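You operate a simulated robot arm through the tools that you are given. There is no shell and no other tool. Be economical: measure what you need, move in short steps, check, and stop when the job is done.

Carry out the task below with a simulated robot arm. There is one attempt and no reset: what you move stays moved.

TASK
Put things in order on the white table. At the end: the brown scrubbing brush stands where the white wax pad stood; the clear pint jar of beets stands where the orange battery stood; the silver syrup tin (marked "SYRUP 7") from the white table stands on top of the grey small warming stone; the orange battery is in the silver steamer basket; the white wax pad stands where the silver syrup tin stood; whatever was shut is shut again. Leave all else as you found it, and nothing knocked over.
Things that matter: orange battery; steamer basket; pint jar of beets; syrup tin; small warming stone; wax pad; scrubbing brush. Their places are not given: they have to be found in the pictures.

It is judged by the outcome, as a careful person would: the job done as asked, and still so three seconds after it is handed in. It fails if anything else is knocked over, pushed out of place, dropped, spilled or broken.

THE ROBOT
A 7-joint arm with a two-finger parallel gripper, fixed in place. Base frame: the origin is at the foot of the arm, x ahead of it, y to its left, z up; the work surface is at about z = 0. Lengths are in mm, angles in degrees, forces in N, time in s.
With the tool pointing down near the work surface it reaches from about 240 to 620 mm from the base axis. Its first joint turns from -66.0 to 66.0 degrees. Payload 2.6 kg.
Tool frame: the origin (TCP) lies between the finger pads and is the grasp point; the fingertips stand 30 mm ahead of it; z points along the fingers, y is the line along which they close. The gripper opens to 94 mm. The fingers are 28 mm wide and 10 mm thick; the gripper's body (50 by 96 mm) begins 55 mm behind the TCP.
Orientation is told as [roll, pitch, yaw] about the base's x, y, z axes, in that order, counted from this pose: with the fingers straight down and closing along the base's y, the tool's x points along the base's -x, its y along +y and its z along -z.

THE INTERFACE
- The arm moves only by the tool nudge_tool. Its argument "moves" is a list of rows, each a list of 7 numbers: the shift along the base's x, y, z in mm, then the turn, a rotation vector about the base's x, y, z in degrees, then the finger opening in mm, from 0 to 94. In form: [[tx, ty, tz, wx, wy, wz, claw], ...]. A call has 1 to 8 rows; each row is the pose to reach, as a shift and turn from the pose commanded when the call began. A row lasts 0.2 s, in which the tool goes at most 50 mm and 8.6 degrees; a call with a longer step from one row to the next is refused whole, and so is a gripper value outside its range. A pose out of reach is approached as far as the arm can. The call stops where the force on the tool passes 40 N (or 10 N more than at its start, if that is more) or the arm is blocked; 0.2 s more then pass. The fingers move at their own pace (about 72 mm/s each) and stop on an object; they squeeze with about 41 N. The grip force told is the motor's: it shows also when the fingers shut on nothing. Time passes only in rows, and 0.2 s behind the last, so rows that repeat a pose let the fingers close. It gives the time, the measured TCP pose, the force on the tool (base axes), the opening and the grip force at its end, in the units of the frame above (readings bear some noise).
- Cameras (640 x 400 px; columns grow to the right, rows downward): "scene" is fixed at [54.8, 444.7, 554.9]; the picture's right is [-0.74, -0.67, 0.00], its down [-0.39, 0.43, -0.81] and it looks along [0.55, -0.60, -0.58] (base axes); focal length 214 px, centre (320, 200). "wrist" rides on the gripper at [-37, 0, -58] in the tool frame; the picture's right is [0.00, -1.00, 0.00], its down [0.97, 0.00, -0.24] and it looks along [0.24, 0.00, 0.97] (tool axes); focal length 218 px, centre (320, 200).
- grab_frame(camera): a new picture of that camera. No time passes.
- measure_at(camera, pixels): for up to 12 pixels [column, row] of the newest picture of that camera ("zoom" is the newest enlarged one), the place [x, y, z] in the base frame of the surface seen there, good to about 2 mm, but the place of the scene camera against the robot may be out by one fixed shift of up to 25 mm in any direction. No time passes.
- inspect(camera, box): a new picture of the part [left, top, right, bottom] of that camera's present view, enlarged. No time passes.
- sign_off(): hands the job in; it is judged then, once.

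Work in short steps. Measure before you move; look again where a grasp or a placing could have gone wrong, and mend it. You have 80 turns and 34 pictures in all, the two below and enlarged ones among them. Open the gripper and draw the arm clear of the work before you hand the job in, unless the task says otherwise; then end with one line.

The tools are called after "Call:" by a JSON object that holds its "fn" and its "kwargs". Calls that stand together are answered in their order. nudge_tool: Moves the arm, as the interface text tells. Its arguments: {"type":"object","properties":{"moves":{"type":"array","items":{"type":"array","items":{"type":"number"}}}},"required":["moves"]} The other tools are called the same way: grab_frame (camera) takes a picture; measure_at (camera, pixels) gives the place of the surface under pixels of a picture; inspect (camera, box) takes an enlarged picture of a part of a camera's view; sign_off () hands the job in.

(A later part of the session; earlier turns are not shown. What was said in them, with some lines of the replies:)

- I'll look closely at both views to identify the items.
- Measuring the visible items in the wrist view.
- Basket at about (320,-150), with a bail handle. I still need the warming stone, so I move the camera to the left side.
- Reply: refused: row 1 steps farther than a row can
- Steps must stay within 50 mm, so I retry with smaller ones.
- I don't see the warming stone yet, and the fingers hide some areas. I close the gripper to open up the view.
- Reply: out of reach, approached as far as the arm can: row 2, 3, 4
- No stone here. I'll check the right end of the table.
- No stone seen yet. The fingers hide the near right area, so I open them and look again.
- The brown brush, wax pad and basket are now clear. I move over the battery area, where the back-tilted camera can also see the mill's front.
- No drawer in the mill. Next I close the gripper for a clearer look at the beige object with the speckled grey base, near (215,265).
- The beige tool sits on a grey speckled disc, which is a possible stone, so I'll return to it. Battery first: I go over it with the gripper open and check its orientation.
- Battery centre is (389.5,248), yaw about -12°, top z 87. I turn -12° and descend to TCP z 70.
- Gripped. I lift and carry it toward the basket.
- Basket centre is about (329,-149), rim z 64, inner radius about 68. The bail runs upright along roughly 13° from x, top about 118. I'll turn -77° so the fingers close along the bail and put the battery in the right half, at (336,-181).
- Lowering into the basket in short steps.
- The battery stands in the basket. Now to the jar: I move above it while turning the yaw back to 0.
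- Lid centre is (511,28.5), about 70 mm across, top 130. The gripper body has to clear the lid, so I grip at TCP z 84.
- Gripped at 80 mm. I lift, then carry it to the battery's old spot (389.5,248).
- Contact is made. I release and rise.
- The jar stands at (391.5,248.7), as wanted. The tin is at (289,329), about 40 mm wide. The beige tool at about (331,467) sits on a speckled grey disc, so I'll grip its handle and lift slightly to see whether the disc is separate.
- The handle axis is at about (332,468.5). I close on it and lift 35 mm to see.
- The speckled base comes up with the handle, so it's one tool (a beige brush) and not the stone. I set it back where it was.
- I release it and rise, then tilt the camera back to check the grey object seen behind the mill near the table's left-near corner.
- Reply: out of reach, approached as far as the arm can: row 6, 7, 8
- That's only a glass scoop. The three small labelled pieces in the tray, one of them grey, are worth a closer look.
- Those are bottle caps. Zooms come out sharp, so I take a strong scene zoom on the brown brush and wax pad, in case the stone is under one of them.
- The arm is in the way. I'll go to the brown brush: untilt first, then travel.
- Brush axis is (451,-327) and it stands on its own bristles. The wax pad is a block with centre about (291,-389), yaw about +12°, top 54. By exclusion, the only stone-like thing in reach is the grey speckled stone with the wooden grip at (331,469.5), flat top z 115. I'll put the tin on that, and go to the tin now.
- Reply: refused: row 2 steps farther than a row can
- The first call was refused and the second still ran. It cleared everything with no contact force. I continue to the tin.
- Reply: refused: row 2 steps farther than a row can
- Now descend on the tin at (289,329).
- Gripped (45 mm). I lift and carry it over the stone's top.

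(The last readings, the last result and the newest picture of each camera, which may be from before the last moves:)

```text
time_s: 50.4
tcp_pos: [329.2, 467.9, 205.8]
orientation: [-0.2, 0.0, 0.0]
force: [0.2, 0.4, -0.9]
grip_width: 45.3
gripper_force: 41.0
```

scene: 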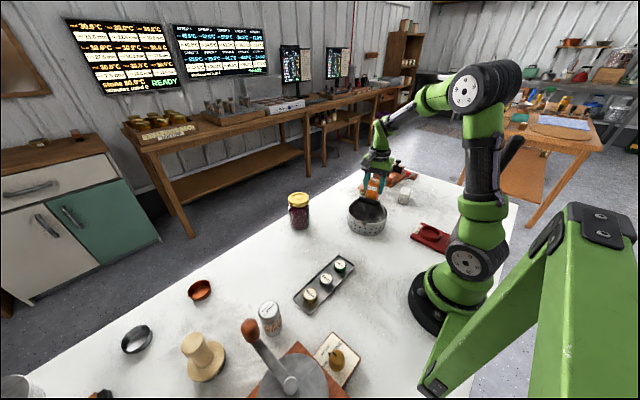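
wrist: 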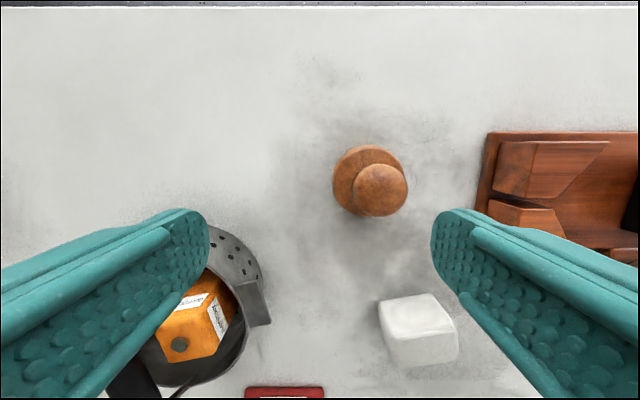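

Call:
{"fn": "nudge_tool", "kwargs": {"moves": [[1, 1, -15, 0, 0, 0, 25], [1, 1, -28, 0, 0, 0, 25], [1, 1, -33, 0, 0, 0, 25], [1, 1, -33, 0, 0, 0, 25]]}}

```text
time_s: 51.4
tcp_pos: [330.4, 469.5, 171.7]
orientation: [0.0, 0.0, -0.1]
force: [0.9, 0.2, -1.2]
grip_width: 45.7
gripper_force: 41.3
```

Call:
{"fn": "nudge_tool", "kwargs": {"moves": [[0, 0, -1, 0, 0, 0, 25], [0, 0, -2, 0, 0, 0, 25]]}}

```text
time_s: 52.0
tcp_pos: [330.7, 469.1, 170.6]
orientation: [0.0, -0.2, 0.0]
force: [-0.5, -0.9, 1.8]
grip_width: 45.6
gripper_force: 41.0
```

Light contact. I press 0.5 mm more, release and rise straight up.

Call:
{"fn": "nudge_tool", "kwargs": {"moves": [[0, 0, -0.7, 0, 0, 0, 25], [0, 0, -0.5, 0, 0, 0, 52], [0, 0, -0.5, 0, 0, 0, 65], [0, 0, 0, 0, 0, 0, 80], [0, 0, 20, 0, 0, 0, 80], [0, 0, 45, 0, 0, 0, 80], [0, 0, 70, 0, 0, 0, 80]]}}

```text
time_s: 53.6
tcp_pos: [330.5, 469.0, 240.6]
orientation: [0.0, 0.0, 0.1]
force: [-0.2, -0.1, -0.1]
grip_width: 80.0
gripper_force: 0.1
```

Now to the wax pad. Travel to the right side.

Call:
{"fn": "nudge_tool", "kwargs": {"moves": [[0, -40, 5, 0, 0, 0, 80], [0, -85, 10, 0, 0, 0, 80], [0, -133, 10, 0, 0, 0, 80], [0, -181, 10, 0, 0, 0, 80], [0, -229, 10, 0, 0, 0, 80], [0, -277, 10, 0, 0, 0, 80], [0, -325, 10, 0, 0, 0, 80], [0, -373, 10, 0, 0, 0, 80]]}}

Call:
{"fn": "nudge_tool", "kwargs": {"moves": [[0, -48, 0, 0, 0, 0, 80], [0, -96, 0, 0, 0, 0, 80], [0, -144, 0, 0, 0, 0, 80], [0, -192, 0, 0, 0, 0, 80], [0, -240, 0, 0, 0, 0, 80], [0, -288, 0, 0, 0, 0, 80], [-5, -336, 0, 0, 0, 6, 80], [-10, -384, 0, 0, 0, 12, 80]]}}

Call:
{"fn": "measure_at", "kwargs": {"camera": "wrist", "pixels": [[400, 338], [440, 333], [395, 350], [400, 365], [452, 360], [456, 340], [388, 330], [452, 325], [410, 367], [440, 363], [383, 320], [400, 300]]}}

```text
time_s: 55.4
tcp_pos: [330.2, 96.2, 249.5]
orientation: [0.0, 0.1, 0.0]
force: [-0.4, 0.0, 0.4]
grip_width: 80.2
gripper_force: 0.1
```

```text
time_s: 57.2
tcp_pos: [321.1, -287.6, 251.2]
orientation: [0.0, -0.1, 12.1]
force: [0.0, 0.7, 0.2]
grip_width: 80.3
gripper_force: 0.0
```

```text
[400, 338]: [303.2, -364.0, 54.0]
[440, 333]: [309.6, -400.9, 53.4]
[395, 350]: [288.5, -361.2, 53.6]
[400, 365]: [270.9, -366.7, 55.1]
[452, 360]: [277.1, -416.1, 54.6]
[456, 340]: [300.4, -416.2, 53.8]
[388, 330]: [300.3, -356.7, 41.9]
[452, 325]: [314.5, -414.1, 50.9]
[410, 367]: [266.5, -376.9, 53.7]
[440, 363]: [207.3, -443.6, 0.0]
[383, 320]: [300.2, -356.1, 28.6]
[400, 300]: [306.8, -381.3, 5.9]
```

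Pad: 61 × 41 mm, centre (288,-388.5), yaw 12°. I move over it, descend and grip.

Call:
{"fn": "nudge_tool", "kwargs": {"moves": [[-16, -45, 0, 0, 0, 0, 92], [-30, -90, 0, 0, 0, 0, 92], [-33, -101, -45, 0, 0, 0, 92], [-33, -101, -93, 0, 0, 0, 92], [-33, -101, -140, 0, 0, 0, 92], [-33, -101, -180, 0, 0, 0, 92], [-33, -101, -200, 0, 0, 0, 92], [-33, -101, -212, 0, 0, 0, 92]]}}

Call:
{"fn": "nudge_tool", "kwargs": {"moves": [[0, 0, 0, 0, 0, 0, 45], [0, 0, 0, 0, 0, 0, 45], [0, 0, 0, 0, 0, 0, 45], [0, 0, 0, 0, 0, 0, 45]]}}

```text
time_s: 59.0
tcp_pos: [288.5, -389.1, 38.6]
orientation: [0.1, 0.0, 12.0]
force: [-0.4, -0.4, 0.1]
grip_width: 92.2
gripper_force: 0.1
```

```text
time_s: 60.0
tcp_pos: [288.6, -389.4, 37.9]
orientation: [0.0, 0.0, 12.0]
force: [0.1, 0.3, 0.2]
grip_width: 73.3
gripper_force: 40.1
```

Gripped. I lift and carry to the tin's old spot (289,329).

Call:
{"fn": "nudge_tool", "kwargs": {"moves": [[0, 0, 45, 0, 0, 0, 45], [0, 0, 90, 0, 0, 0, 45], [5, 0, 139, 0, 0, 0, 45], [10, 35, 170, 0, 0, 0, 45], [20, 80, 175, 0, 0, -6, 45], [30, 126, 175, 0, 0, -12, 45], [35, 174, 175, 0, 0, -12, 45], [38, 222, 175, 0, 0, -12, 45]]}}

Call:
{"fn": "nudge_tool", "kwargs": {"moves": [[0, 48, 0, 0, 0, 0, 45], [0, 96, 0, 0, 0, 0, 45], [0, 144, 0, 0, 0, 0, 45], [0, 192, 0, 0, 0, 0, 45], [0, 240, 0, 0, 0, 0, 45], [-2, 288, 0, 0, 0, 0, 45], [-5, 336, 0, 0, 0, 0, 45], [-10, 384, 0, 0, 0, 0, 45]]}}

```text
time_s: 61.8
tcp_pos: [325.8, -166.3, 212.3]
orientation: [0.0, 0.0, -0.2]
force: [1.2, 0.2, -1.2]
grip_width: 73.2
gripper_force: 40.9
```

```text
time_s: 63.6
tcp_pos: [315.5, 219.3, 212.6]
orientation: [0.0, 0.0, -0.1]
force: [0.6, 0.4, -0.3]
grip_width: 73.5
gripper_force: 41.0
```

Call:
{"fn": "nudge_tool", "kwargs": {"moves": [[-13, 45, 0, 0, 0, 0, 45], [-26, 90, 0, 0, 0, 0, 45], [-26.5, 110, -30, 0, 0, 0, 45], [-26.5, 110, -75, 0, 0, 0, 45], [-26.5, 110, -120, 0, 0, 0, 45], [-26.5, 110, -155, 0, 0, 0, 45], [-26.5, 110, -170, 0, 0, 0, 45], [-26.5, 110, -174, 0, 0, 0, 45]]}}

```text
time_s: 65.4
tcp_pos: [289.7, 327.9, 40.1]
orientation: [0.0, 0.0, 0.0]
force: [-0.1, 0.4, -0.4]
grip_width: 73.5
gripper_force: 41.4
```

Call:
{"fn": "nudge_tool", "kwargs": {"moves": [[0, 0.5, -1, 0, 0, 0, 45], [0, 0.5, -2, 0, 0, 0, 45], [0, 0.5, -2.5, 0, 0, 0, 45]]}}

```text
time_s: 66.2
tcp_pos: [288.8, 329.3, 37.5]
orientation: [0.0, -0.1, -0.1]
force: [-3.9, -6.0, 18.9]
grip_width: 73.1
gripper_force: 41.1
```

Firm contact. I release and rise, then head back to the brush.

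Call:
{"fn": "nudge_tool", "kwargs": {"moves": [[0, 0, 0.8, 0, 0, 0, 92], [0, 0, 0.8, 0, 0, 0, 92], [0, 0, 45, 0, 0, 0, 92], [0, 0, 90, 0, 0, 0, 92], [0, 0, 135, 0, 0, 0, 92], [5, 0, 180, 0, 0, 0, 92], [20, -40, 195, 0, 0, 0, 92], [35, -85, 200, 0, 0, 0, 92]]}}

Call:
{"fn": "nudge_tool", "kwargs": {"moves": [[10, -45, 0, 0, 0, 0, 92], [20, -90, 0, 0, 0, 0, 92], [30, -135, 0, 0, 0, 0, 92], [40, -180, 0, 0, 0, 0, 92], [50, -225, 0, 0, 0, 0, 92], [60, -270, 0, 0, 0, 0, 92], [70, -315, 0, 0, 0, 0, 92], [80, -360, 0, 0, 0, 0, 92]]}}

```text
time_s: 68.0
tcp_pos: [323.9, 242.3, 238.4]
orientation: [0.0, 0.1, 0.0]
force: [-0.2, 0.1, -0.3]
grip_width: 92.0
gripper_force: 0.0
```

```text
time_s: 69.8
tcp_pos: [404.9, -117.9, 236.8]
orientation: [0.0, 0.0, 0.1]
force: [1.2, 0.1, 0.2]
grip_width: 92.1
gripper_force: 0.1
```

Call:
{"fn": "nudge_tool", "kwargs": {"moves": [[10, -45, 0, 0, 0, 0, 90], [20, -90, 0, 0, 0, 0, 90], [30, -135, 0, 0, 0, 0, 90], [40, -180, -10, 0, 0, 0, 90], [46.5, -209, -40, 0, 0, 0, 90], [46.5, -209, -85, 0, 0, 0, 90], [46.5, -209, -130, 0, 0, 0, 90], [46.5, -209, -161, 0, 0, 0, 90]]}}

Call:
{"fn": "nudge_tool", "kwargs": {"moves": [[0, 0, 0, 0, 0, 0, 50], [0, 0, 0, 0, 0, 0, 15], [0, 0, 0, 0, 0, 0, 15], [0, 0, 0, 0, 0, 0, 15]]}}

```text
time_s: 71.6
tcp_pos: [451.1, -325.7, 76.6]
orientation: [0.1, 0.1, 0.0]
force: [-0.2, -0.5, 1.0]
grip_width: 89.9
gripper_force: 0.1
```

```text
time_s: 72.6
tcp_pos: [450.3, -326.5, 76.6]
orientation: [0.0, 0.1, 0.0]
force: [-0.8, 0.3, 0.4]
grip_width: 35.8
gripper_force: 41.1
```

Gripped the knob. I lift and carry to the pad's old spot (288,-389).

Call:
{"fn": "nudge_tool", "kwargs": {"moves": [[0, 0, 30, 0, 0, 0, 15], [0, 0, 60, 0, 0, 0, 15], [-40, -15, 70, 0, 0, 0, 15], [-85, -30, 70, 0, 0, 0, 15], [-130, -50, 70, 0, 0, 0, 15], [-162.5, -62.5, 60, 0, 0, 0, 15], [-162.5, -62.5, 25, 0, 0, 0, 15], [-162.5, -62.5, 5, 0, 0, 0, 15]]}}

Call:
{"fn": "nudge_tool", "kwargs": {"moves": [[0, 0, -3, 0, 0, 0, 15], [0, 0, -5, 0, 0, 0, 15], [0, 0, -6, 0, 0, 0, 15], [0, 0, -6, 0, 0, 0, 15]]}}

```text
time_s: 74.4
tcp_pos: [289.7, -388.1, 79.8]
orientation: [0.0, 0.0, 0.0]
force: [0.7, 0.1, -1.4]
grip_width: 35.8
gripper_force: 41.0
```

```text
time_s: 75.4
tcp_pos: [288.2, -390.0, 76.3]
orientation: [-0.1, -0.1, 0.0]
force: [-4.8, 6.3, 23.8]
grip_width: 35.8
gripper_force: 41.0
```

Contact at the same height as before, so it stands on the table. I release and draw up clear.

Call:
{"fn": "nudge_tool", "kwargs": {"moves": [[0, 0, 0.7, 0, 0, 0, 70], [0, 0, 0.7, 0, 0, 0, 70], [0, 0, 45, 0, 0, 0, 70], [0, 0, 90, 0, 0, 0, 70], [0, 0, 138, 0, 0, 0, 70], [5, 20, 180, 0, 0, 0, 70], [15, 60, 200, 0, 0, 0, 70], [25, 105, 210, 0, 0, 0, 70]]}}

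Call:
{"fn": "nudge_tool", "kwargs": {"moves": [[5, 45, 20, 0, 0, 0, 70], [10, 90, 40, 0, 0, 0, 70], [15, 135, 60, 0, 0, 0, 70], [20, 180, 80, 0, 0, 0, 70], [20, 225, 100, 0, 0, 0, 70], [20, 260, 120, 0, 0, 0, 70]]}}

Call:
{"fn": "grab_frame", "kwargs": {"camera": "scene"}}

```text
time_s: 77.2
tcp_pos: [312.3, -284.3, 284.4]
orientation: [0.0, 0.0, -0.1]
force: [0.0, 0.4, 1.5]
grip_width: 70.1
gripper_force: 0.0
```

```text
time_s: 78.6
tcp_pos: [331.8, -22.9, 405.2]
orientation: [0.0, 0.1, 0.0]
force: [-0.8, -0.1, 0.5]
grip_width: 70.2
gripper_force: 0.1
```

```text
0 pictures are left
```

scene: 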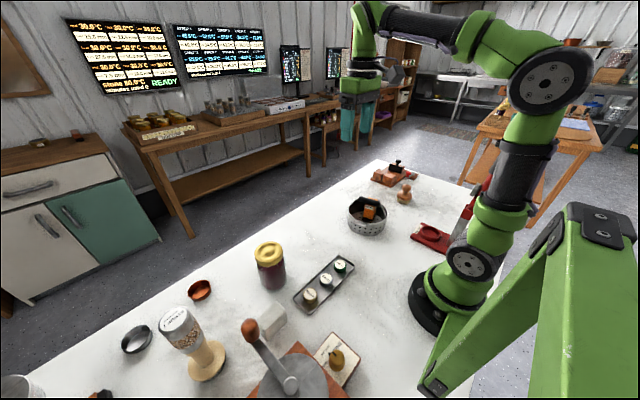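

All pieces are upright. Measuring is free, so I check for any low slab blending into the table.

Call:
{"fn": "measure_at", "kwargs": {"camera": "scene", "pixels": [[300, 205], [320, 220], [330, 195], [350, 185], [390, 230], [400, 215], [380, 250], [360, 280], [380, 300], [300, 320], [240, 290], [230, 320]]}}

Call:
{"fn": "measure_at", "kwargs": {"camera": "scene", "pixels": [[240, 350], [170, 310], [160, 370], [120, 370], [220, 300], [310, 250], [340, 240], [395, 265], [370, 330], [430, 200], [440, 215], [270, 345]]}}

Call:
{"fn": "measure_at", "kwargs": {"camera": "scene", "pixels": [[178, 318], [190, 340], [210, 352], [205, 368], [195, 378], [268, 318], [272, 250], [405, 192], [136, 340], [200, 290], [290, 370], [310, 360]]}}

```text
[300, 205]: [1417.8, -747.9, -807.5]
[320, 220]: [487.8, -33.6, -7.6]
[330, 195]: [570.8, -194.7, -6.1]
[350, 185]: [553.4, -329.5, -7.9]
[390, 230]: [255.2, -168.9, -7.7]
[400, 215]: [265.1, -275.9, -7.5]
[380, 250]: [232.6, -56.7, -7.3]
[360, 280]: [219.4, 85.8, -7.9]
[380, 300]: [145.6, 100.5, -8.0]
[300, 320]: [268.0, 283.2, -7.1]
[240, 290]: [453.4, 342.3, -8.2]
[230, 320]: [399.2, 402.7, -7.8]
```

```text
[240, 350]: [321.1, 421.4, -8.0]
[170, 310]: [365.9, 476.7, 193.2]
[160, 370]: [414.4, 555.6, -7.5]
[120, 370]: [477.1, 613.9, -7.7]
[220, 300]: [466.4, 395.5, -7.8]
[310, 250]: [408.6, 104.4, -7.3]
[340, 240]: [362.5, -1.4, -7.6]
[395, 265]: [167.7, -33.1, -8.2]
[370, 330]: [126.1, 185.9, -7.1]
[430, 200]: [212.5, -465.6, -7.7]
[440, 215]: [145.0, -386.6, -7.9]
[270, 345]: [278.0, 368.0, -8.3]
```

```text
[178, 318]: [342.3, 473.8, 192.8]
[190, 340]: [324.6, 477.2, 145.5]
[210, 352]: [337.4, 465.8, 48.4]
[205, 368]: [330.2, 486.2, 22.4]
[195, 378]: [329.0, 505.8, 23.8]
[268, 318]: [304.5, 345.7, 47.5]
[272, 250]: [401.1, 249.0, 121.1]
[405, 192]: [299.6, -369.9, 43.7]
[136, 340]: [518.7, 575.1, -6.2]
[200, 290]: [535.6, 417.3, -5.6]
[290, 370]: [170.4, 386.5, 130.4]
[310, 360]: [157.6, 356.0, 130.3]
```

No hidden slab turned up: the table reads flat everywhere I sampled. The gripper is open and clear of the work, so I hand in.

Call:
{"fn": "sign_off", "kwargs": {}}

```text
The job is handed in.
```

I handed the job in, but I'm not sure the syrup tin is on the right object, because I never clearly found a grey small warming stone. I put the tin on the beige, wooden-handled tool with a grey speckled stone-like base, the only stone-like thing in reach. I had lifted that tool earlier to check under it and set it back where it was. The battery is in the basket, the jar is where the battery stood, the wax pad is where the tin stood, and the brown brush is where the pad stood. Everything was upright in the last picture, and I opened nothing that had to be shut again.
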